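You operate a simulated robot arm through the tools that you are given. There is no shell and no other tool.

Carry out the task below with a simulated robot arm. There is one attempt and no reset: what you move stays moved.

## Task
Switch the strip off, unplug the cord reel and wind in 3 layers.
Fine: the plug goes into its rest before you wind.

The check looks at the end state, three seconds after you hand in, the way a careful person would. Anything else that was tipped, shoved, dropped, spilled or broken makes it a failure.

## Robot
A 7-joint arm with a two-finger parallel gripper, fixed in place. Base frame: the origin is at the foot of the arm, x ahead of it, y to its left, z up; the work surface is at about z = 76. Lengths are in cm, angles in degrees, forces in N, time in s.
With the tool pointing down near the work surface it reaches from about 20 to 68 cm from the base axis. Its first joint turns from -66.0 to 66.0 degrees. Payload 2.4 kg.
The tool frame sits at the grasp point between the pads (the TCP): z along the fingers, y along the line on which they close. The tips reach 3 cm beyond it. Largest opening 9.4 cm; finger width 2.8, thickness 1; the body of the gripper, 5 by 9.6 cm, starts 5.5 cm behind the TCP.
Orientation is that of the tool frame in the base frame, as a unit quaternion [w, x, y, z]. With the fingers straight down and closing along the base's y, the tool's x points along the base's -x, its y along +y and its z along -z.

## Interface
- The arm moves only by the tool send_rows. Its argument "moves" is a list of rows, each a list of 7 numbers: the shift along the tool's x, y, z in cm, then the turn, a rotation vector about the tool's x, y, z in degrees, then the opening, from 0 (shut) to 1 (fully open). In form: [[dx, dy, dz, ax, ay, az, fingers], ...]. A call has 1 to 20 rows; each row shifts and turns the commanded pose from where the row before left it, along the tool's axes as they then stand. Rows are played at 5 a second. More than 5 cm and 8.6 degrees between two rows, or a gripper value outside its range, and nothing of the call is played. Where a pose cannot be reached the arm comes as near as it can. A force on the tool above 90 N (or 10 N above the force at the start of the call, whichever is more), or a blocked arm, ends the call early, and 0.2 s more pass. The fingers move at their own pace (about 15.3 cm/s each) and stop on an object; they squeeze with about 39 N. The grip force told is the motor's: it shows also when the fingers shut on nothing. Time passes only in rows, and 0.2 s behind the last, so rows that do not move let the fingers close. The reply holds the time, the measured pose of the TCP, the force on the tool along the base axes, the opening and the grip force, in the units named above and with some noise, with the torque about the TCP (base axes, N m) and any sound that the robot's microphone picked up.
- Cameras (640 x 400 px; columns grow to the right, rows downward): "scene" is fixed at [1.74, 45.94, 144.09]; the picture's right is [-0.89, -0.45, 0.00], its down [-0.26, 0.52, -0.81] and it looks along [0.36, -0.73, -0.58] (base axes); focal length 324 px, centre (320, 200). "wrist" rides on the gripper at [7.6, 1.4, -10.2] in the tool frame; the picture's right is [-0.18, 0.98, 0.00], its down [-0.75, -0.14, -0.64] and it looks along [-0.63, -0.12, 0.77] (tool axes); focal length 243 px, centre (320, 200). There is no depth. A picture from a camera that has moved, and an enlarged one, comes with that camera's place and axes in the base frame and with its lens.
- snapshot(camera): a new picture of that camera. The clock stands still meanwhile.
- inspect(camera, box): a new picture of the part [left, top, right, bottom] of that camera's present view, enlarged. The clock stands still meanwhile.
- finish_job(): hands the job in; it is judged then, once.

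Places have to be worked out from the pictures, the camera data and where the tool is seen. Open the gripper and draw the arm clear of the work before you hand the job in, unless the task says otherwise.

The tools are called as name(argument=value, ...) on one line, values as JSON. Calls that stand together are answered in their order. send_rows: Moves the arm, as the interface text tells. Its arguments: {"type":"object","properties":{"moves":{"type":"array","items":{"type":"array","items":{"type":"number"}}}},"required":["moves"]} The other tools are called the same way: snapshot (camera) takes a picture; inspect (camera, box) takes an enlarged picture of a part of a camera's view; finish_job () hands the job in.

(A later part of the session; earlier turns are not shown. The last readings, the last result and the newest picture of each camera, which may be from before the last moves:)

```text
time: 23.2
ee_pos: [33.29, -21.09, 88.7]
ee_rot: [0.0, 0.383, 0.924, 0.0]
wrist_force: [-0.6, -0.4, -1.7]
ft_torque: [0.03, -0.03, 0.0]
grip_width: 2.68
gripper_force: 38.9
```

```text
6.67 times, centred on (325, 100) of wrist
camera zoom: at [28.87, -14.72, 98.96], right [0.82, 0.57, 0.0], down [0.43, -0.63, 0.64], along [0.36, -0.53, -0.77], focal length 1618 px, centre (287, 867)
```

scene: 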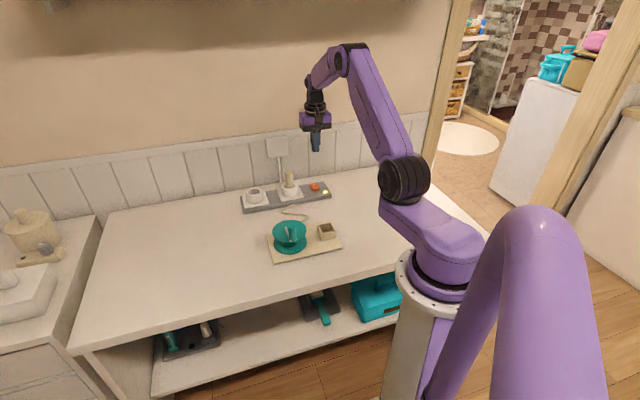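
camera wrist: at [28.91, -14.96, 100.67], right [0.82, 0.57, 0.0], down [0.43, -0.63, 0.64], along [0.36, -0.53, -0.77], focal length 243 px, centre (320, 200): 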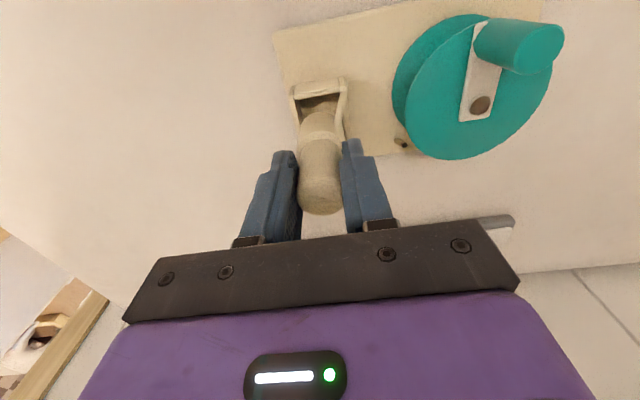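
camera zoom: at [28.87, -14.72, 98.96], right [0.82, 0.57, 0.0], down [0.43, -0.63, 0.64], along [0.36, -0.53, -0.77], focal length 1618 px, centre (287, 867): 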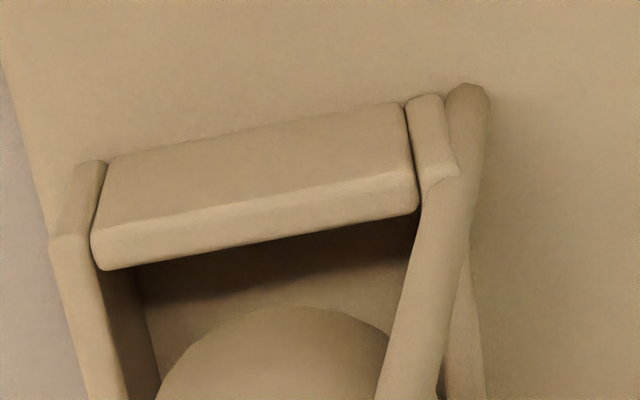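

Both views suggest the plug now leans about 3° in the grip with its base toward the wall, while its base is centred on the box. I turn the tool about its y by 3° to stand the plug upright and move the TCP back to keep the base centred.

send_rows(moves=[[-0.15, 0, 0, 0, 1.5, 0, 0], [-0.15, 0.05, 0, 0, 1.5, 0, 0], [0, 0, 0, 0, 0, 0, 0]])

inspect(camera="scene", box=[315, 190, 365, 245])

inspect(camera="wrist", box=[260, 60, 380, 240])

```text
time: 24.0
ee_pos: [33.53, -21.39, 88.73]
ee_rot: [-0.024, 0.383, 0.924, 0.01]
wrist_force: [0.2, -0.2, -0.7]
ft_torque: [-0.05, 0.04, -0.02]
grip_width: 2.69
gripper_force: 39.4
```

```text
7.27 times, centred on (340, 218) of scene
camera zoom: at [1.74, 45.94, 144.09], right [-0.89, -0.45, 0.0], down [-0.26, 0.52, -0.81], along [0.36, -0.73, -0.58], focal length 2356 px, centre (174, 73)
```

zoom: 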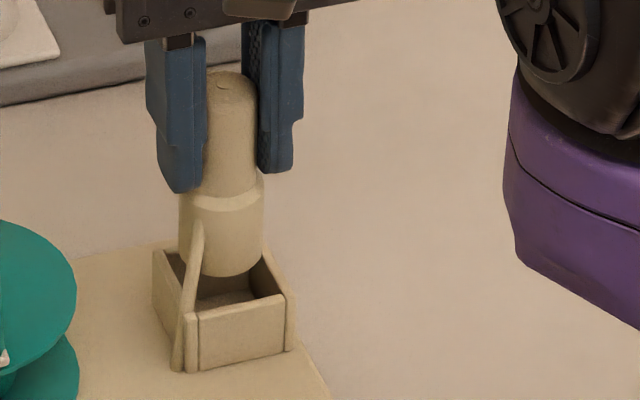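

```text
2.22 times, centred on (320, 150) of wrist
camera zoom: at [29.56, -15.33, 99.35], right [0.83, 0.56, -0.01], down [0.46, -0.66, 0.6], along [0.33, -0.5, -0.8], focal length 539 px, centre (320, 311)
```

zoom: 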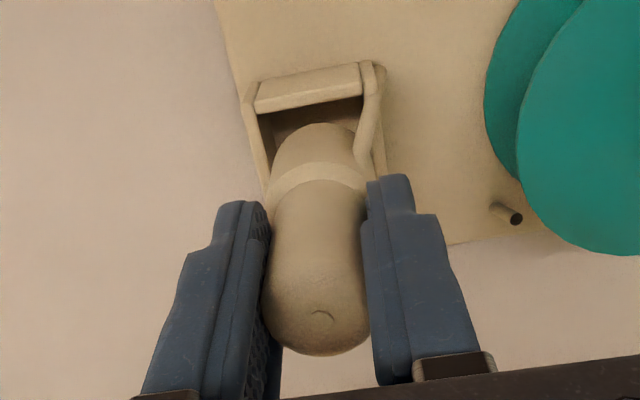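

Base and opening now line up in both views. I lower straight down in small steps and check the force.

send_rows(moves=[[-0.03, 0, 0.6, 0, 0, 0, 0], [-0.025, 0, 0.5, 0, 0, 0, 0], [-0.015, 0, 0.3, 0, 0, 0, 0], [-0.015, 0, 0.3, 0, 0, 0, 0], [0, 0, 0, 0, 0, 0, 0]])

inspect(camera="scene", box=[315, 190, 365, 245])

inspect(camera="wrist", box=[280, 70, 360, 150])

```text
time: 25.2
ee_pos: [33.44, -21.3, 86.96]
ee_rot: [-0.023, 0.382, 0.924, 0.01]
wrist_force: [-0.8, 0.0, -1.9]
ft_torque: [-0.04, 0.03, 0.01]
grip_width: 2.68
gripper_force: 39.2
```

```text
7.27 times, centred on (340, 218) of scene
camera zoom: at [1.74, 45.94, 144.09], right [-0.89, -0.45, 0.0], down [-0.26, 0.52, -0.81], along [0.36, -0.73, -0.58], focal length 2356 px, centre (174, 73)
```

zoom: 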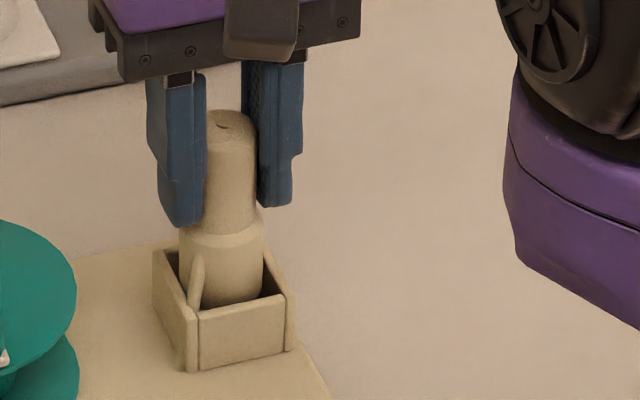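

```text
5.00 times, centred on (320, 110) of wrist
camera zoom: at [29.52, -15.31, 97.63], right [0.82, 0.57, -0.01], down [0.46, -0.66, 0.6], along [0.33, -0.5, -0.8], focal length 1213 px, centre (320, 650)
```

zoom: 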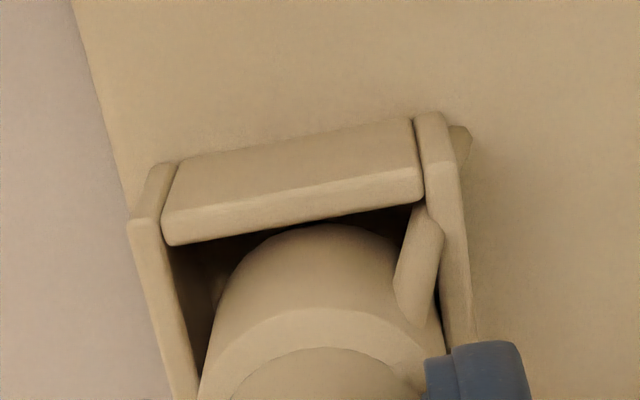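

It has passed the rim without force, so I keep lowering.

send_rows(moves=[[-0.02, 0, 0.4, 0, 0, 0, 0], [-0.02, 0, 0.4, 0, 0, 0, 0], [-0.02, 0, 0.4, 0, 0, 0, 0], [-0.02, 0, 0.4, 0, 0, 0, 0], [0, 0, 0, 0, 0, 0, 0]])

inspect(camera="scene", box=[315, 190, 365, 245])

inspect(camera="wrist", box=[280, 70, 360, 150])

```text
time: 26.4
ee_pos: [33.51, -21.4, 85.46]
ee_rot: [-0.025, 0.382, 0.924, 0.01]
wrist_force: [0.5, -0.4, -1.1]
ft_torque: [-0.04, 0.04, 0.0]
grip_width: 2.66
gripper_force: 38.5
```

```text
7.27 times, centred on (340, 218) of scene
camera zoom: at [1.74, 45.94, 144.09], right [-0.89, -0.45, 0.0], down [-0.26, 0.52, -0.81], along [0.36, -0.73, -0.58], focal length 2356 px, centre (174, 73)
```

zoom: 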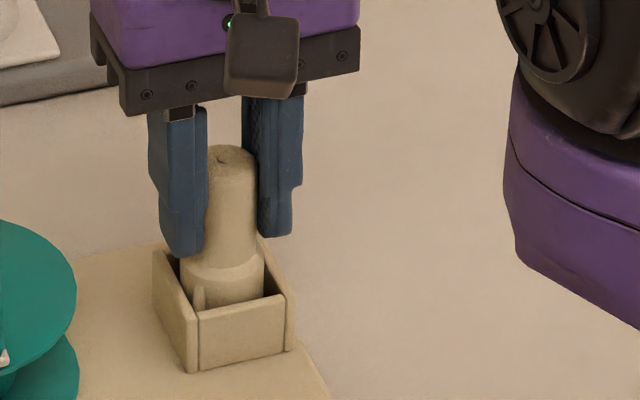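

```text
5.00 times, centred on (320, 110) of wrist
camera zoom: at [29.46, -15.31, 96.06], right [0.82, 0.57, -0.01], down [0.46, -0.66, 0.6], along [0.33, -0.5, -0.8], focal length 1213 px, centre (320, 650)
```

zoom: 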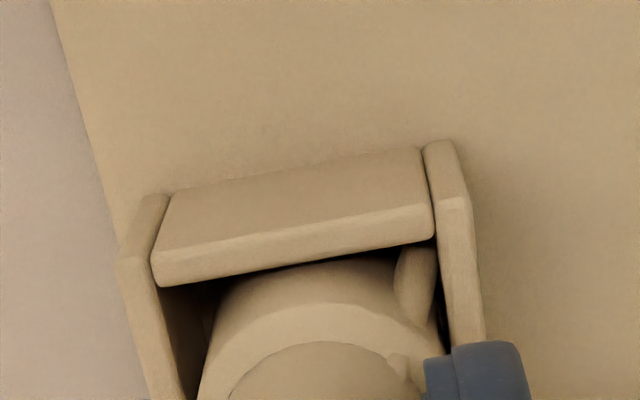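

Still no force with about 1.5 cm inserted. I continue to the floor.

send_rows(moves=[[-0.015, 0, 0.3, 0, 0, 0, 0], [-0.015, 0, 0.3, 0, 0, 0, 0], [-0.015, 0, 0.3, 0, 0, 0, 0], [0, 0, 0, 0, 0, 0, 0]])

inspect(camera="scene", box=[315, 190, 365, 245])

```text
time: 27.4
ee_pos: [33.52, -21.37, 84.5]
ee_rot: [-0.022, 0.383, 0.924, 0.009]
wrist_force: [-2.0, -3.1, 25.5]
ft_torque: [-0.58, 0.31, -0.11]
grip_width: 2.66
gripper_force: 39.0
```

```text
7.27 times, centred on (340, 218) of scene
camera zoom: at [1.71, 45.96, 144.08], right [-0.89, -0.45, 0.0], down [-0.26, 0.52, -0.81], along [0.36, -0.73, -0.58], focal length 2356 px, centre (174, 73)
```

zoom: 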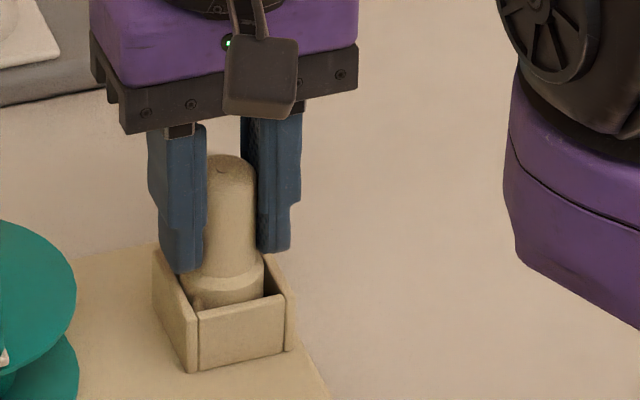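

The plug reached the floor of the rest, with 25 N at TCP z 84.5. I ease off the push, open and lift straight away.

send_rows(moves=[[0, 0, -0.15, 0, 0, 0, 0], [0, 0, 0, 0, 0, 0, 0.25], [0, 0, 0, 0, 0, 0, 0.45], [0, 0, 0, 0, 0, 0, 0.5], [0.02, 0, -0.5, 0, 0, 0, 0.5], [0.05, 0, -1, 0, 0, 0, 0.5], [0.1, 0, -2, 0, 0, 0, 0.5], [0.15, 0, -3, 0, 0, 0, 0.5], [0.15, 0, -3, 0, 0, 0, 0.5], [0, 0, 0, 0, 0, 0, 0.5]])

inspect(camera="scene", box=[255, 180, 375, 270])

snapshot(camera="wrist")

```text
time: 29.6
ee_pos: [33.49, -21.3, 94.28]
ee_rot: [-0.025, 0.382, 0.924, 0.01]
wrist_force: [-0.1, 0.0, -0.6]
ft_torque: [0.0, 0.0, -0.01]
grip_width: 4.69
gripper_force: 0.1
```

```text
4.44 times, centred on (315, 225) of scene
camera zoom: at [1.74, 45.94, 144.09], right [-0.89, -0.45, 0.0], down [-0.26, 0.52, -0.81], along [0.36, -0.73, -0.58], focal length 1440 px, centre (342, 89)
```

zoom: 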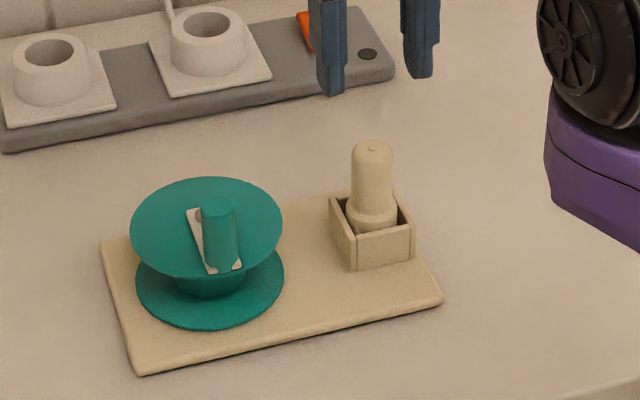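

```text
taken
camera wrist: at [29.49, -15.28, 104.9], right [0.82, 0.57, -0.01], down [0.46, -0.66, 0.6], along [0.33, -0.5, -0.8], focal length 243 px, centre (320, 200)
```

wrist: 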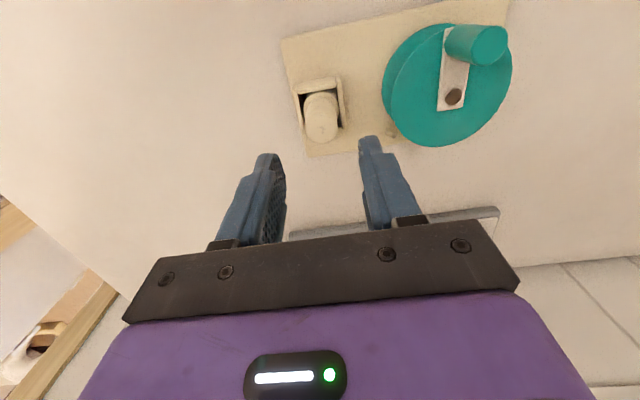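

The plug stands upright in its rest. Now I study the reel: hub, crank and cord.

inspect(camera="scene", box=[262, 212, 318, 262])

inspect(camera="wrist", box=[280, 10, 520, 160])

```text
8.00 times, centred on (290, 237) of scene
camera zoom: at [1.74, 45.94, 144.09], right [-0.89, -0.45, 0.0], down [-0.26, 0.52, -0.81], along [0.36, -0.73, -0.58], focal length 2592 px, centre (560, -96)
```

zoom: 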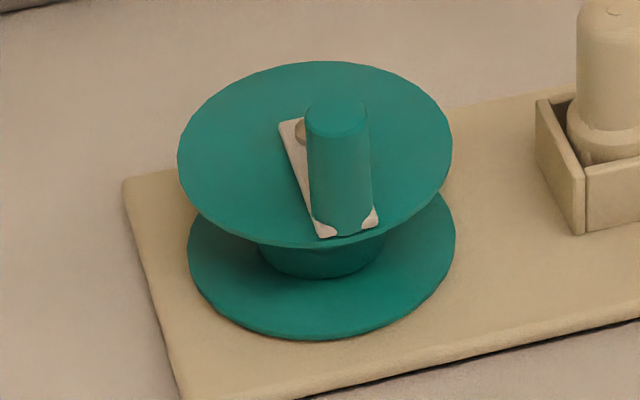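

```text
2.67 times, centred on (400, 85) of wrist
camera zoom: at [29.49, -15.28, 104.9], right [0.82, 0.57, -0.01], down [0.46, -0.66, 0.6], along [0.33, -0.5, -0.8], focal length 647 px, centre (107, 507)
```

zoom: 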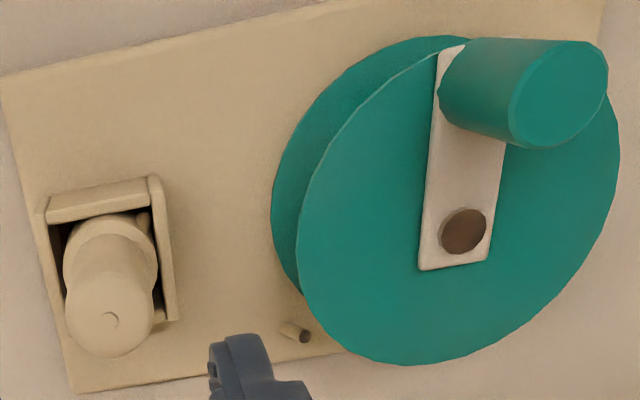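

The hub is bare, so the wound layers should become visible as I turn. I level the tool again and move above the crank knob, near (38.3,-10.8), for a precise look.

send_rows(moves=[[0, 0, -1, 0, -1.5, 0, 0.5], [0, 0, -1, 0, -1.5, 0, 0.5], [1, 2.7, -0.5, 0, 0, 0, 0.5], [1, 2.7, -0.5, 0, 0, 0, 0.5], [1, 2.7, -0.5, 0, 0, 0, 0.5], [1, 2.7, 0, 0, 0, 0, 0.5], [0, 0, 0, 0, 0, 0, 0.5]])

snapshot(camera="wrist")

inspect(camera="scene", box=[240, 150, 350, 270])

```text
time: 31.2
ee_pos: [38.24, -10.77, 97.9]
ee_rot: [0.0, 0.382, 0.924, 0.0]
wrist_force: [0.5, 0.2, 0.1]
ft_torque: [0.0, -0.01, -0.03]
grip_width: 4.7
gripper_force: 0.1
```

```text
taken
camera wrist: at [33.96, -4.35, 108.2], right [0.83, 0.56, 0.0], down [0.43, -0.63, 0.64], along [0.36, -0.53, -0.77], focal length 243 px, centre (320, 200)
```

wrist: 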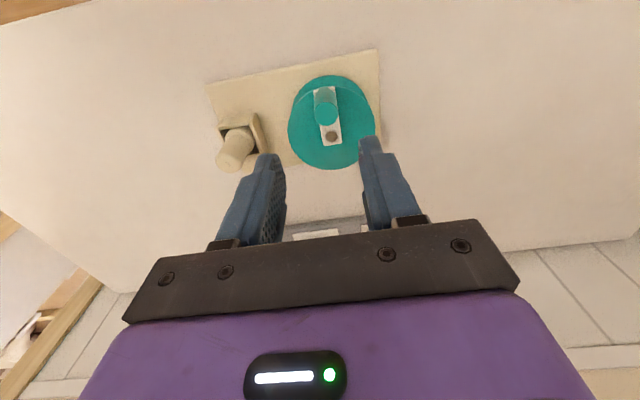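

```text
3.33 times, centred on (295, 210) of scene
camera zoom: at [1.74, 45.95, 144.09], right [-0.89, -0.45, 0.0], down [-0.26, 0.52, -0.81], along [0.36, -0.73, -0.58], focal length 1080 px, centre (403, 167)
```

zoom: 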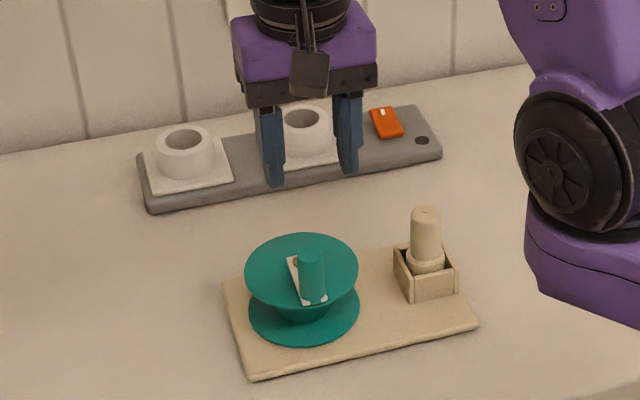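

inspect(camera="wrist", box=[280, 65, 380, 175])

inspect(camera="scene", box=[264, 214, 316, 258])

```text
3.64 times, centred on (330, 120) of wrist
camera zoom: at [33.96, -4.35, 108.2], right [0.83, 0.56, 0.0], down [0.43, -0.63, 0.64], along [0.36, -0.53, -0.77], focal length 882 px, centre (284, 491)
```

zoom: 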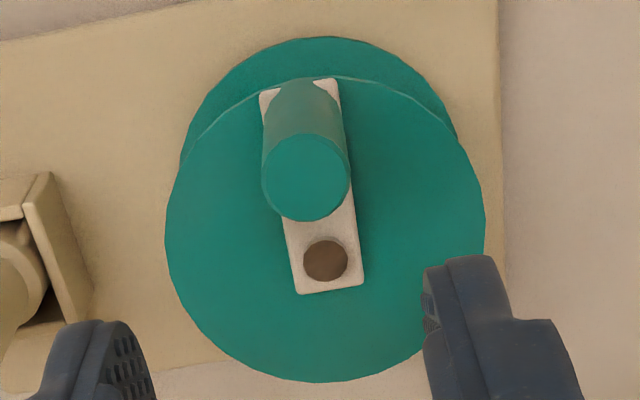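

```text
9.09 times, centred on (290, 236) of scene
camera zoom: at [1.74, 45.95, 144.09], right [-0.89, -0.45, 0.0], down [-0.26, 0.52, -0.81], along [0.36, -0.73, -0.58], focal length 2945 px, centre (593, -127)
```

zoom: 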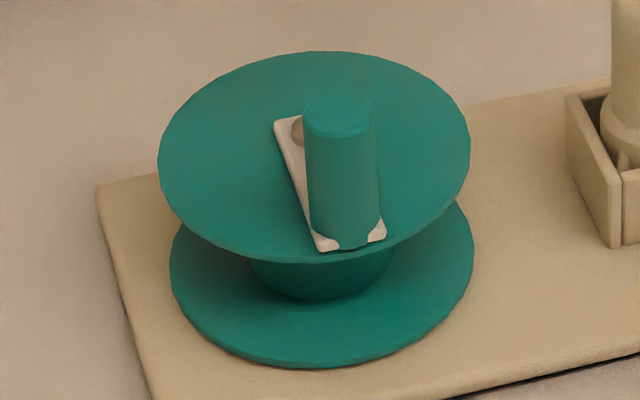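

The images give a reel axis at about (41.5,-13.2), a knob at about (38.7,-10.4) — so a 4.0 cm crank radius — with its top at z 87.4 and the crank plate at about 83.2. I go down around the knob with the fingers open.

send_rows(moves=[[-0.04, 0.6, 2, 0, 0, 0, 0.5], [0, 0, 3, 0, 0, 0, 0.5], [0, 0, 3, 0, 0, 0, 0.5], [0, 0, 2, 0, 0, 0, 0.5], [0, 0, 0.6, 0, 0, 0, 0.5], [0, 0, 0, 0, 0, 0, 0.5]])

snapshot(camera="wrist")

inspect(camera="scene", box=[255, 185, 335, 260])

```text
time: 32.6
ee_pos: [38.83, -10.43, 86.91]
ee_rot: [-0.001, 0.383, 0.924, 0.0]
wrist_force: [-0.6, -0.7, 0.5]
ft_torque: [-0.01, 0.03, 0.03]
grip_width: 4.7
gripper_force: 0.0
```

```text
taken
camera wrist: at [34.44, -4.09, 97.37], right [0.82, 0.57, 0.0], down [0.43, -0.63, 0.64], along [0.36, -0.53, -0.77], focal length 243 px, centre (320, 200)
```

wrist: 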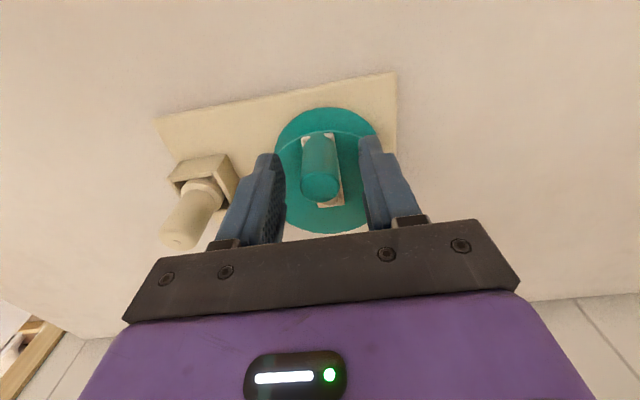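

```text
5.33 times, centred on (295, 222) of scene
camera zoom: at [1.74, 45.94, 144.09], right [-0.89, -0.45, 0.0], down [-0.26, 0.52, -0.81], along [0.36, -0.73, -0.58], focal length 1728 px, centre (453, 80)
```

zoom: 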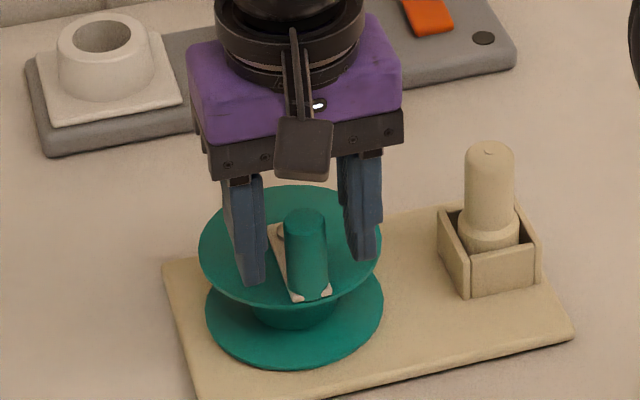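

The knob is between the fingers, slightly nearer than their midline. I shift 0.3 cm toward it and close.

send_rows(moves=[[0.3, 0, 0, 0, 0, 0, 0.5], [0, 0, 0, 0, 0, 0, 0.35], [0, 0, 0, 0, 0, 0, 0.2], [0, 0, 0, 0, 0, 0, 0.2], [0, 0, 0, 0, 0, 0, 0.2]])

snapshot(camera="wrist")

inspect(camera="scene", box=[255, 185, 335, 260])

```text
time: 33.8
ee_pos: [38.66, -10.22, 87.1]
ee_rot: [0.0, 0.382, 0.924, 0.0]
wrist_force: [-1.2, 0.0, 0.2]
ft_torque: [-0.06, -0.08, 0.02]
grip_width: 2.23
gripper_force: 39.1
```

```text
taken
camera wrist: at [34.22, -3.92, 97.36], right [0.82, 0.57, 0.0], down [0.43, -0.63, 0.64], along [0.36, -0.53, -0.77], focal length 243 px, centre (320, 200)
```

wrist: 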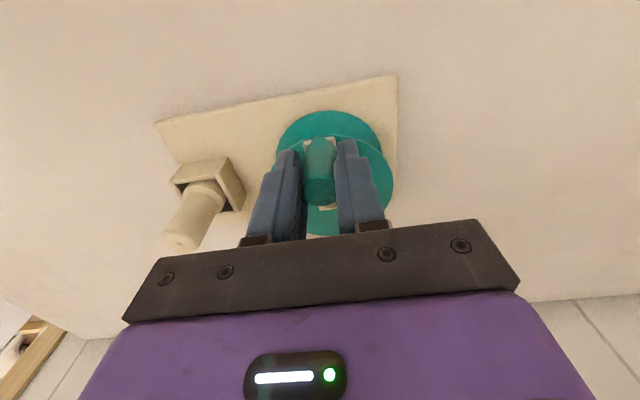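

```text
5.33 times, centred on (295, 222) of scene
camera zoom: at [1.74, 45.95, 144.09], right [-0.89, -0.45, 0.0], down [-0.26, 0.52, -0.81], along [0.36, -0.73, -0.58], focal length 1728 px, centre (453, 80)
```

zoom: 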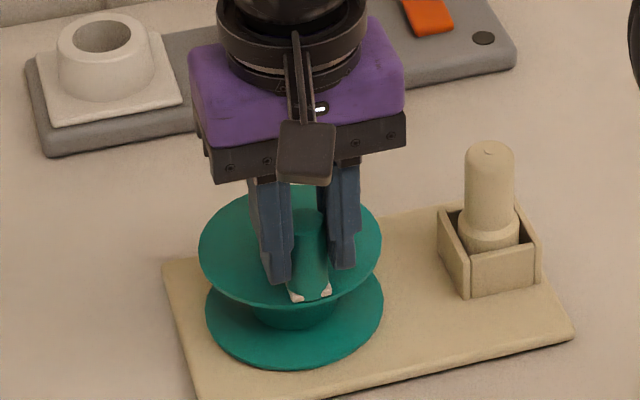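

The grip is on the knob at 2.23 cm. I try the first 30° clockwise (seen from above) around the 4.0 cm circle and watch the force, the sound and the base.

send_rows(moves=[[-0.015, 0.349, 0, 0, 0, 0, 0.2], [-0.046, 0.346, 0, 0, 0, 0, 0.2], [-0.076, 0.341, 0, 0, 0, 0, 0.2], [-0.105, 0.333, 0, 0, 0, 0, 0.2], [-0.134, 0.322, 0, 0, 0, 0, 0.2], [-0.161, 0.31, 0, 0, 0, 0, 0.2], [0, 0, 0, 0, 0, 0, 0.2]])

inspect(camera="scene", box=[255, 185, 355, 270])

snapshot(camera="wrist")

```text
time: 35.4
ee_pos: [40.19, -9.22, 87.15]
ee_rot: [-0.002, 0.382, 0.924, -0.001]
wrist_force: [-6.2, -2.9, 11.4]
ft_torque: [0.59, 0.7, -0.35]
grip_width: 2.12
gripper_force: 38.6
```

```text
4.71 times, centred on (305, 228) of scene
camera zoom: at [1.71, 45.94, 144.09], right [-0.89, -0.45, 0.0], down [-0.26, 0.52, -0.81], along [0.36, -0.73, -0.58], focal length 1524 px, centre (391, 71)
```

zoom: 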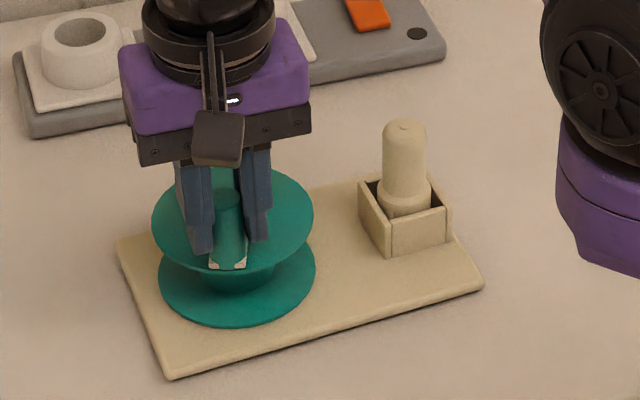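

```text
taken
camera wrist: at [35.92, -2.78, 97.31], right [0.82, 0.57, 0.0], down [0.44, -0.63, 0.64], along [0.36, -0.53, -0.77], focal length 243 px, centre (320, 200)
```

wrist: 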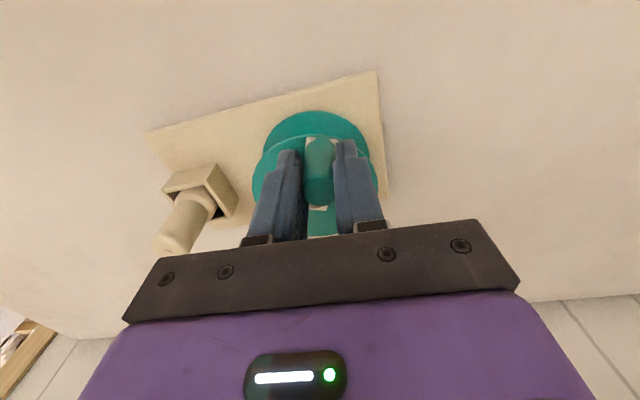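

The whole base seems to have moved along instead of the crank turning. I look closely before doing anything else.

inspect(camera="scene", box=[255, 185, 335, 260])

inspect(camera="wrist", box=[140, 60, 400, 260])

inspect(camera="scene", box=[230, 150, 360, 270])

```text
5.33 times, centred on (295, 222) of scene
camera zoom: at [1.71, 45.94, 144.09], right [-0.89, -0.45, 0.0], down [-0.26, 0.52, -0.81], along [0.36, -0.73, -0.58], focal length 1728 px, centre (453, 80)
```

zoom: 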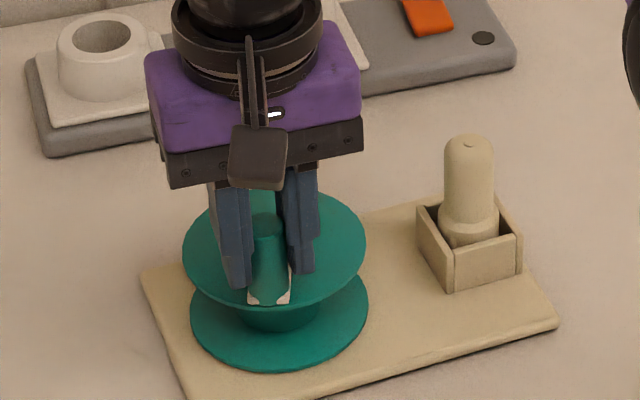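

```text
2.00 times, centred on (270, 160) of wrist
camera zoom: at [35.92, -2.78, 97.31], right [0.82, 0.57, 0.0], down [0.44, -0.63, 0.64], along [0.36, -0.53, -0.77], focal length 485 px, centre (420, 280)
```

zoom: 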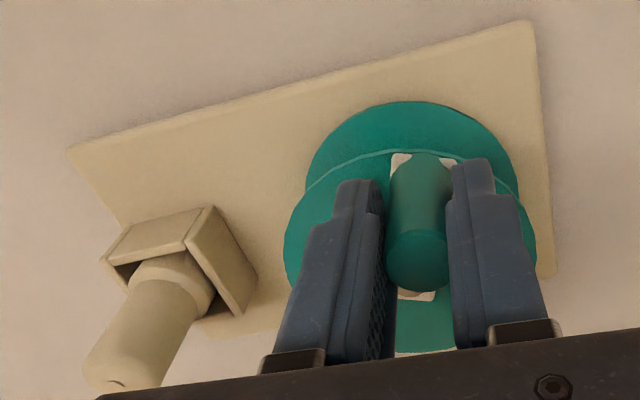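

```text
3.33 times, centred on (295, 210) of scene
camera zoom: at [1.71, 45.94, 144.09], right [-0.89, -0.45, 0.0], down [-0.26, 0.52, -0.81], along [0.36, -0.73, -0.58], focal length 1080 px, centre (403, 167)
```

zoom: 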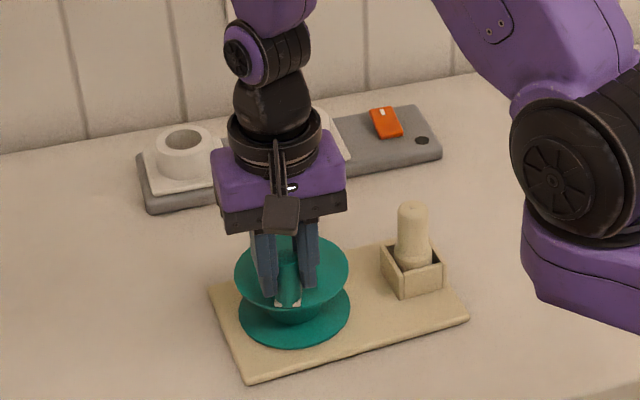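

The clamped grip kept the knob from rotating in the fingers, so the board was dragged about 1.5 cm and turned about 5°. I run the same path backwards with the grip still on to bring the board back, then check.

send_rows(moves=[[0.161, -0.31, 0, 0, 0, 0, 0.2], [0.134, -0.322, 0, 0, 0, 0, 0.2], [0.105, -0.333, 0, 0, 0, 0, 0.2], [0.076, -0.341, 0, 0, 0, 0, 0.2], [0.046, -0.346, 0, 0, 0, 0, 0.2], [0.015, -0.349, 0, 0, 0, 0, 0.2], [0, 0, 0, 0, 0, 0, 0.2]])

inspect(camera="scene", box=[255, 185, 335, 260])

snapshot(camera="wrist")

```text
time: 37.0
ee_pos: [38.63, -10.23, 87.12]
ee_rot: [0.0, 0.381, 0.924, 0.0]
wrist_force: [0.9, 2.3, -5.0]
ft_torque: [0.07, -0.07, 0.09]
grip_width: 2.1
gripper_force: 39.5
```

```text
5.33 times, centred on (295, 222) of scene
camera zoom: at [1.75, 45.95, 144.09], right [-0.89, -0.45, 0.0], down [-0.26, 0.52, -0.81], along [0.36, -0.73, -0.58], focal length 1728 px, centre (453, 80)
```

zoom: 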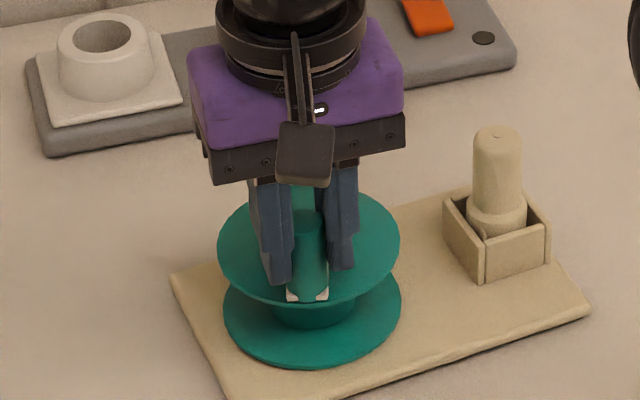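

```text
taken
camera wrist: at [34.22, -3.83, 97.35], right [0.82, 0.57, 0.0], down [0.43, -0.63, 0.64], along [0.36, -0.53, -0.77], focal length 243 px, centre (320, 200)
```

wrist: 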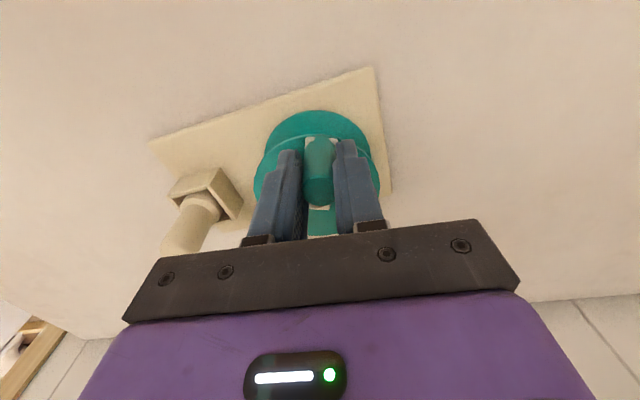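

The board came back roughly, but it is turned about 8° and the crank moved about 18° relative to it. I release the knob and rise to look at the whole thing before changing the method.

send_rows(moves=[[0, 0, 0, 0, 0, 0, 0.35], [0, 0, 0, 0, 0, 0, 0.5], [0, 0, -1, 0, 0, 0, 0.5], [0, 0, -3, 0, 0, 0, 0.5], [0, 0, -4, 0, 0, 0, 0.5], [0, 0, -4, 0, 0, 0, 0.5], [0, 0, 0, 0, 0, 0, 0.5]])

snapshot(camera="wrist")

inspect(camera="scene", box=[250, 185, 350, 270])

inspect(camera="wrist", box=[190, 40, 400, 190])

```text
time: 38.6
ee_pos: [38.64, -10.22, 99.03]
ee_rot: [0.0, 0.382, 0.924, 0.0]
wrist_force: [-0.4, 0.5, 0.1]
ft_torque: [-0.01, 0.0, -0.01]
grip_width: 4.69
gripper_force: 0.1
```

```text
taken
camera wrist: at [34.23, -3.83, 109.27], right [0.82, 0.57, 0.0], down [0.43, -0.63, 0.64], along [0.36, -0.53, -0.77], focal length 243 px, centre (320, 200)
```

wrist: 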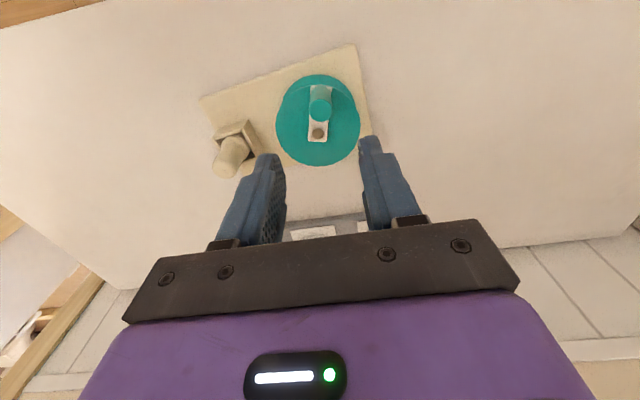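

```text
4.71 times, centred on (300, 228) of scene
camera zoom: at [1.74, 45.94, 144.09], right [-0.89, -0.45, 0.0], down [-0.26, 0.52, -0.81], along [0.36, -0.73, -0.58], focal length 1524 px, centre (414, 71)
```

zoom: 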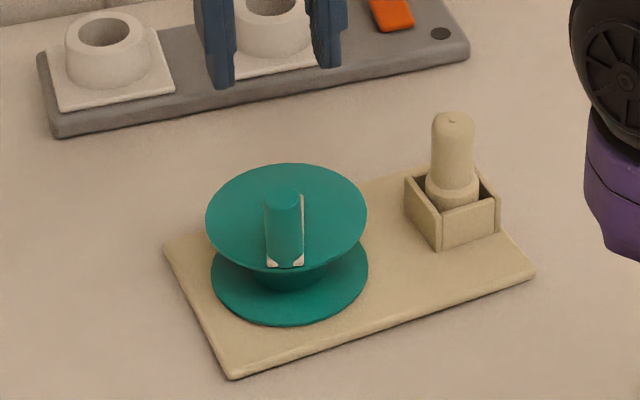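

```text
2.67 times, centred on (295, 115) of wrist
camera zoom: at [34.23, -3.83, 109.27], right [0.82, 0.57, 0.0], down [0.43, -0.63, 0.64], along [0.36, -0.53, -0.77], focal length 647 px, centre (387, 427)
```

zoom: 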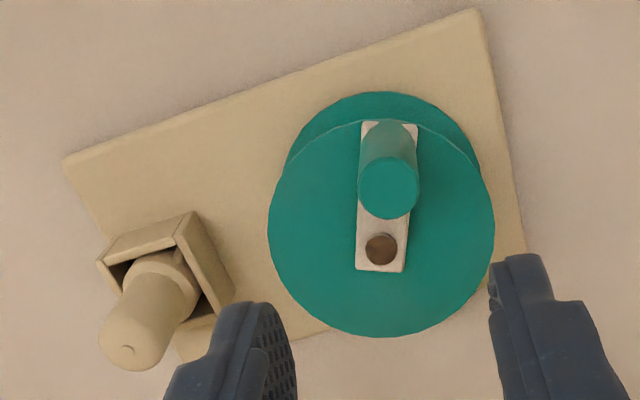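

The crank pivots freely, and its axis is now at (40.7,-13.7) with the knob at an angle of about 120° and 4.0 cm radius. My new method is to cage the knob loosely and yaw the tool along with the crank, so first I test the yaw range up here in free air.

send_rows(moves=[[0, 0, 0, 0, 0, 8.5, 0.5], [0, 0, 0, 0, 0, 8.5, 0.5], [0, 0, 0, 0, 0, 8.5, 0.5], [0, 0, 0, 0, 0, 8.5, 0.5], [0, 0, 0, 0, 0, 8.5, 0.5], [0, 0, 0, 0, 0, 8.5, 0.5], [0, 0, 0, 0, 0, 8.5, 0.5], [0, 0, 0, 0, 0, 8.5, 0.5], [0, 0, 0, 0, 0, 8.5, 0.5], [0, 0, 0, 0, 0, 8.5, 0.5], [0, 0, 0, 0, 0, 8.5, 0.5], [0, 0, 0, 0, 0, 8.5, 0.5], [0, 0, 0, 0, 0, 0, 0.5]])

snapshot(camera="wrist")

```text
time: 41.4
ee_pos: [38.64, -10.35, 99.15]
ee_rot: [0.0, 0.959, 0.283, 0.001]
wrist_force: [-0.3, -1.0, 0.5]
ft_torque: [0.01, 0.01, 0.0]
grip_width: 4.71
gripper_force: 0.0
```

```text
taken
camera wrist: at [45.76, -7.36, 109.38], right [0.38, -0.93, 0.0], down [-0.71, -0.29, 0.64], along [-0.59, -0.24, -0.77], focal length 243 px, centre (320, 200)
```

wrist: 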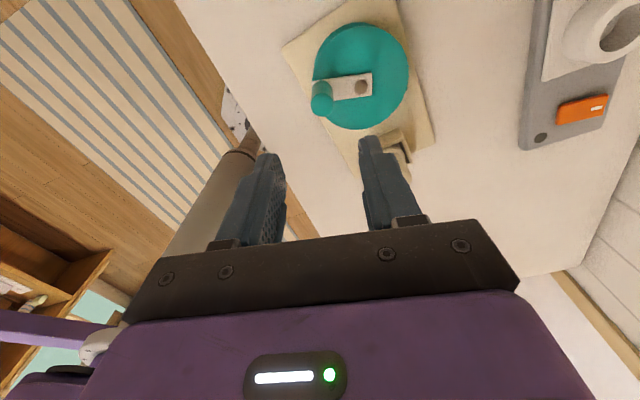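

It follows to -57° without trouble. I test another 94°.

send_rows(moves=[[0, 0, 0, 0, 0, 8.5, 0.5], [0, 0, 0, 0, 0, 8.5, 0.5], [0, 0, 0, 0, 0, 8.5, 0.5], [0, 0, 0, 0, 0, 8.5, 0.5], [0, 0, 0, 0, 0, 8.5, 0.5], [0, 0, 0, 0, 0, 8.5, 0.5], [0, 0, 0, 0, 0, 8.5, 0.5], [0, 0, 0, 0, 0, 8.5, 0.5], [0, 0, 0, 0, 0, 8.5, 0.5], [0, 0, 0, 0, 0, 8.5, 0.5], [0, 0, 0, 0, 0, 8.5, 0.5], [0, 0, 0, 0, 0, 0, 0.5]])

snapshot(camera="wrist")

```text
time: 44.0
ee_pos: [22.99, -18.31, 97.23]
ee_rot: [0.0, 0.876, -0.482, 0.0]
wrist_force: [0.2, -0.1, 0.0]
ft_torque: [0.01, 0.02, 0.03]
grip_width: 4.7
gripper_force: 0.0
out of reach, approached as far as the arm can: row 8, 9, 10, 11
```

```text
taken
camera wrist: at [25.96, -25.47, 107.59], right [-0.93, -0.37, 0.0], down [-0.28, 0.71, 0.64], along [-0.24, 0.6, -0.77], focal length 243 px, centre (320, 200)
```

wrist: 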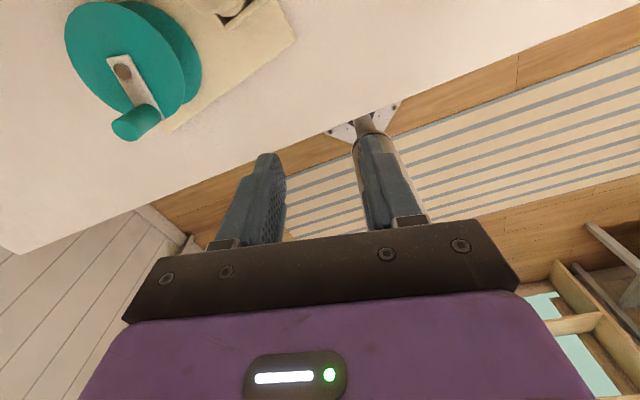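

The limit is near -117° there, so the last rows pushed the arm aside. I turn back four rows and see where the pose lands.

send_rows(moves=[[0, 0, 0, 0, 0, -8.5, 0.5], [0, 0, 0, 0, 0, -8.5, 0.5], [0, 0, 0, 0, 0, -8.5, 0.5], [0, 0, 0, 0, 0, -8.5, 0.5], [0, 0, 0, 0, 0, -8.5, 0.5], [0, 0, 0, 0, 0, 0, 0.5]])

```text
time: 45.4
ee_pos: [23.12, -18.44, 97.34]
ee_rot: [0.001, 0.988, -0.155, 0.0]
wrist_force: [-0.1, 0.0, -0.3]
ft_torque: [0.02, 0.0, 0.02]
grip_width: 4.68
gripper_force: 0.0
```

The commanded pose follows the measured one, which is good. I move back over the reel axis, clear at z 97, and turn the other way to find the opposite yaw limit.

send_rows(moves=[[3.05, -1.98, 0, 0, 0, 0, 0.5], [3.05, -1.98, 0, 0, 0, 0, 0.5], [3.05, -1.98, 0, 0, 0, 0, 0.5], [3.05, -1.98, 0, 0, 0, 0, 0.5], [3.05, -1.98, 0, 0, 0, 0, 0.5], [0, 0, 0, 0, 0, -8.5, 0.5], [0, 0, 0, 0, 0, -8.5, 0.5], [0, 0, 0, 0, 0, -8.5, 0.5], [0, 0, 0, 0, 0, -8.5, 0.5], [0, 0, 0, 0, 0, -8.5, 0.5], [0, 0, 0, 0, 0, -8.5, 0.5], [0, 0, 0, 0, 0, -8.5, 0.5], [0, 0, 0, 0, 0, -8.5, 0.5], [0, 0, 0, 0, 0, -8.5, 0.5], [0, 0, 0, 0, 0, -8.5, 0.5], [0, 0, 0, 0, 0, -8.5, 0.5], [0, 0, 0, 0, 0, -8.5, 0.5], [0, 0, 0, 0, 0, -8.5, 0.5], [0, 0, 0, 0, 0, -8.5, 0.5], [0, 0, 0, 0, 0, 0, 0.5]])

send_rows(moves=[[0, 0, 0, 0, 0, -8.5, 0.5], [0, 0, 0, 0, 0, -8.5, 0.5], [0, 0, 0, 0, 0, -8.5, 0.5], [0, 0, 0, 0, 0, -8.5, 0.5], [0, 0, 0, 0, 0, -8.5, 0.5], [0, 0, 0, 0, 0, -8.5, 0.5], [0, 0, 0, 0, 0, -8.5, 0.5], [0, 0, 0, 0, 0, -8.5, 0.5], [0, 0, 0, 0, 0, -8.5, 0.5], [0, 0, 0, 0, 0, -8.5, 0.5], [0, 0, 0, 0, 0, -8.5, 0.5], [0, 0, 0, 0, 0, -8.5, 0.5], [0, 0, 0, 0, 0, -8.5, 0.5], [0, 0, 0, 0, 0, -8.5, 0.5], [0, 0, 0, 0, 0, -8.5, 0.5], [0, 0, 0, 0, 0, -8.5, 0.5], [0, 0, 0, 0, 0, 0, 0.5]])

```text
time: 49.6
ee_pos: [40.78, -13.41, 97.35]
ee_rot: [0.001, 0.635, 0.772, 0.0]
wrist_force: [0.1, -0.3, 0.4]
ft_torque: [-0.01, -0.02, 0.01]
grip_width: 4.67
gripper_force: 0.1
```

```text
time: 53.2
ee_pos: [40.71, -13.4, 97.45]
ee_rot: [0.0, -0.478, 0.878, 0.0]
wrist_force: [0.3, 0.2, -0.4]
ft_torque: [-0.02, 0.02, 0.0]
grip_width: 4.69
gripper_force: 0.1
```

Yaw 147° is reached without trouble. I try a further 68°.

send_rows(moves=[[0, 0, 0, 0, 0, -8.5, 0.5], [0, 0, 0, 0, 0, -8.5, 0.5], [0, 0, 0, 0, 0, -8.5, 0.5], [0, 0, 0, 0, 0, -8.5, 0.5], [0, 0, 0, 0, 0, -8.5, 0.5], [0, 0, 0, 0, 0, -8.5, 0.5], [0, 0, 0, 0, 0, -8.5, 0.5], [0, 0, 0, 0, 0, 0, 0.5]])

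snapshot(camera="wrist")

inspect(camera="scene", box=[230, 110, 390, 270])

```text
time: 55.0
ee_pos: [40.72, -13.58, 97.39]
ee_rot: [0.0, 0.851, -0.525, 0.0]
wrist_force: [0.1, 0.8, 0.0]
ft_torque: [0.01, 0.01, 0.0]
grip_width: 4.69
gripper_force: 0.1
```

```text
taken
camera wrist: at [42.85, -20.97, 107.6], right [-0.96, -0.28, 0.0], down [-0.21, 0.74, 0.64], along [-0.18, 0.62, -0.77], focal length 243 px, centre (320, 200)
```

wrist: 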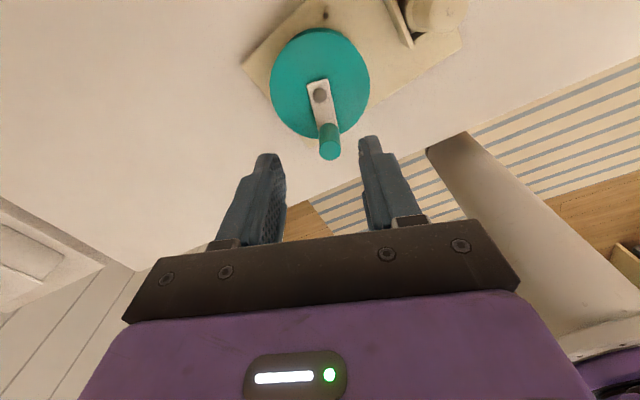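

```text
2.50 times, centred on (310, 190) of scene
camera zoom: at [1.74, 45.94, 144.09], right [-0.89, -0.45, 0.0], down [-0.26, 0.52, -0.81], along [0.36, -0.73, -0.58], focal length 810 px, centre (345, 225)
```

zoom: 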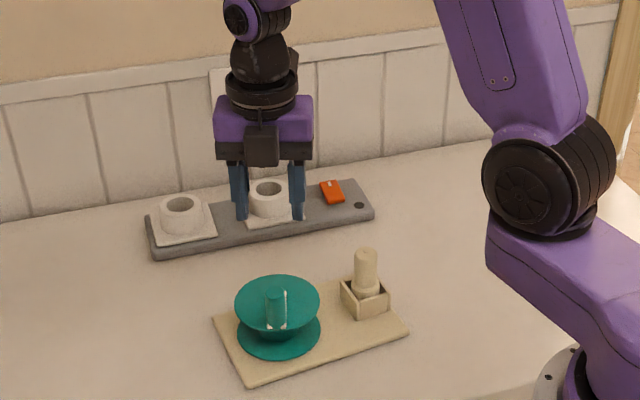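

The yaw spans at least -117° to 207°, enough for 180° crank strokes. I test the yaw-following arc in free air to confirm how a row's shift and turn combine.

send_rows(moves=[[0.0444, -0.597, 0, 0, 0, 8.5, 0.5], [0.0444, -0.597, 0, 0, 0, 8.5, 0.5], [0.0444, -0.597, 0, 0, 0, 8.5, 0.5], [0.0444, -0.597, 0, 0, 0, 8.5, 0.5], [0.0444, -0.597, 0, 0, 0, 8.5, 0.5], [0.0444, -0.597, 0, 0, 0, 8.5, 0.5], [0.0444, -0.597, 0, 0, 0, 8.5, 0.5], [0.0444, -0.597, 0, 0, 0, 8.5, 0.5], [0.0444, -0.597, 0, 0, 0, 8.5, 0.5], [0.0444, -0.597, 0, 0, 0, 8.5, 0.5], [0, 0, 0, 0, 0, 0, 0.5]])

```text
time: 57.4
ee_pos: [46.05, -14.92, 97.3]
ee_rot: [0.0, -0.27, 0.963, 0.0]
wrist_force: [-0.3, -1.0, 0.6]
ft_torque: [0.04, 0.02, 0.02]
grip_width: 4.72
gripper_force: 0.0
```

The shift is applied before the turn, as I assumed (measured 46.05,-14.92 against a predicted 45.97,-15.07). I go back above the knob at (38.6,-10.2) with the yaw at about 206° and look.

send_rows(moves=[[1.94, 3.95, 0, 0, 0, 0, 0.5], [1.94, 3.95, 0, 0, 0, 0, 0.5], [0, 0, 0, 0, 0, -8.5, 0.5], [0, 0, 0, 0, 0, -8.5, 0.5], [0, 0, 0, 0, 0, -8.5, 0.5], [0, 0, 0, 0, 0, -8.5, 0.5], [0, 0, 0, 0, 0, -8.5, 0.5], [0, 0, 0, 0, 0, -8.5, 0.5], [0, 0, 0, 0, 0, -8.5, 0.5], [0, 0, 0, 0, 0, -8.5, 0.5], [0, 0, 0, 0, 0, -8.5, 0.5], [0, 0, 0, 0, 0, -8.5, 0.5], [0, 0, 0, 0, 0, 0, 0.5]])

snapshot(camera="wrist")

```text
time: 60.2
ee_pos: [38.59, -10.22, 97.31]
ee_rot: [0.0, 0.851, -0.526, 0.0]
wrist_force: [-0.5, 0.4, 0.7]
ft_torque: [-0.01, 0.02, -0.03]
grip_width: 4.69
gripper_force: 0.1
```

```text
taken
camera wrist: at [40.74, -17.71, 107.61], right [-0.96, -0.28, 0.0], down [-0.21, 0.74, 0.64], along [-0.18, 0.62, -0.77], focal length 243 px, centre (320, 200)
```

wrist: 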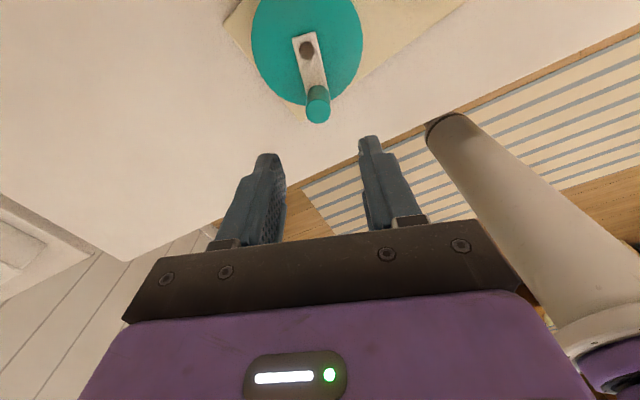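

I zoom in on the crank from this opposite side to cancel any camera bias.

inspect(camera="wrist", box=[230, 0, 390, 130])

```text
3.08 times, centred on (310, 65) of wrist
camera zoom: at [40.74, -17.71, 107.61], right [-0.96, -0.28, 0.0], down [-0.21, 0.74, 0.64], along [-0.18, 0.62, -0.77], focal length 746 px, centre (351, 615)
```

zoom: 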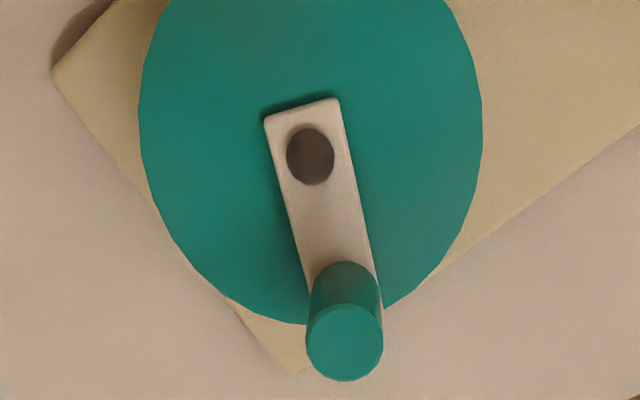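

Averaging the two views, the axis is at (40.8,-13.8) and the knob at (38.8,-10.45). I go down around the knob and narrow to a loose cage of about 2.6 cm, without squeezing.

send_rows(moves=[[0.28, -0.07, 2, 0, 0, 0, 0.5], [0, 0, 3, 0, 0, 0, 0.5], [0, 0, 3, 0, 0, 0, 0.5], [0, 0, 2.4, 0, 0, 0, 0.5], [0, 0, 0, 0, 0, 0, 0.5], [0, 0, 0, 0, 0, 0, 0.35], [0, 0, 0, 0, 0, 0, 0.28], [0, 0, 0, 0, 0, 0, 0.28]])

snapshot(camera="wrist")

inspect(camera="scene", box=[250, 185, 350, 270])

```text
time: 62.0
ee_pos: [38.82, -10.62, 86.87]
ee_rot: [0.0, 0.85, -0.526, 0.0]
wrist_force: [1.1, -0.3, 0.3]
ft_torque: [0.04, 0.02, 0.02]
grip_width: 2.64
gripper_force: 0.1
```

```text
taken
camera wrist: at [40.92, -18.08, 97.14], right [-0.96, -0.27, 0.0], down [-0.21, 0.74, 0.64], along [-0.18, 0.62, -0.77], focal length 243 px, centre (320, 200)
```

wrist: 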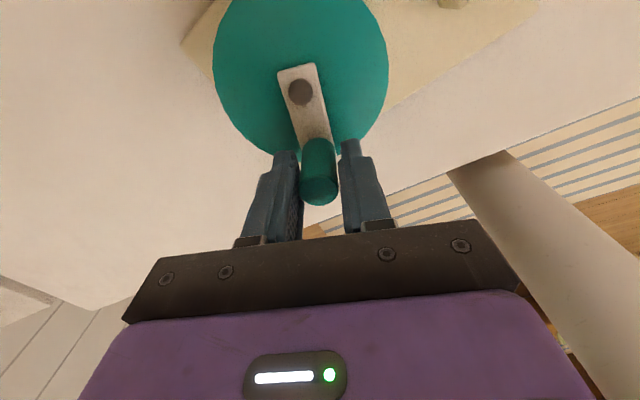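

```text
4.71 times, centred on (300, 228) of scene
camera zoom: at [1.74, 45.94, 144.09], right [-0.89, -0.45, 0.0], down [-0.26, 0.52, -0.81], along [0.36, -0.73, -0.58], focal length 1524 px, centre (414, 71)
```

zoom: 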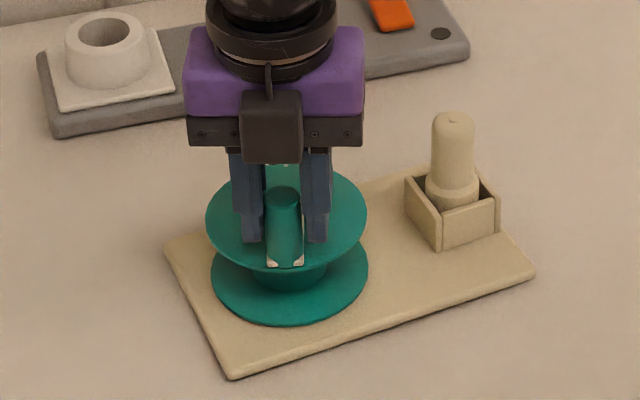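

I check how well the fingertips overlap the knob.

inspect(camera="wrist", box=[240, 50, 400, 220])

inspect(camera="scene", box=[285, 210, 325, 250])

```text
2.35 times, centred on (320, 135) of wrist
camera zoom: at [40.92, -18.08, 97.14], right [-0.96, -0.27, 0.0], down [-0.21, 0.74, 0.64], along [-0.18, 0.62, -0.77], focal length 571 px, centre (320, 353)
```

zoom: 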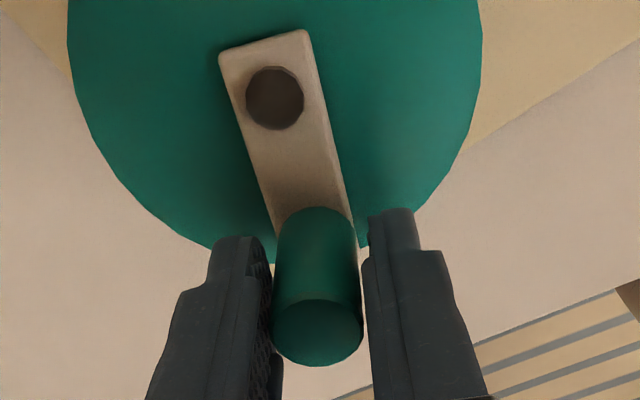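

```text
10.00 times, centred on (305, 230) of scene
camera zoom: at [1.74, 45.94, 144.09], right [-0.89, -0.45, 0.0], down [-0.26, 0.52, -0.81], along [0.36, -0.73, -0.58], focal length 3240 px, centre (470, -100)
```

zoom: 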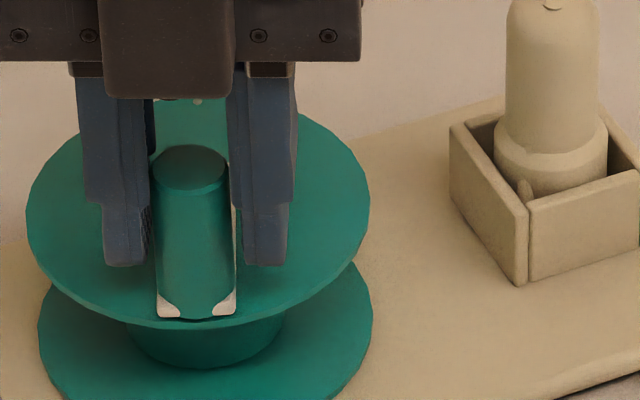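

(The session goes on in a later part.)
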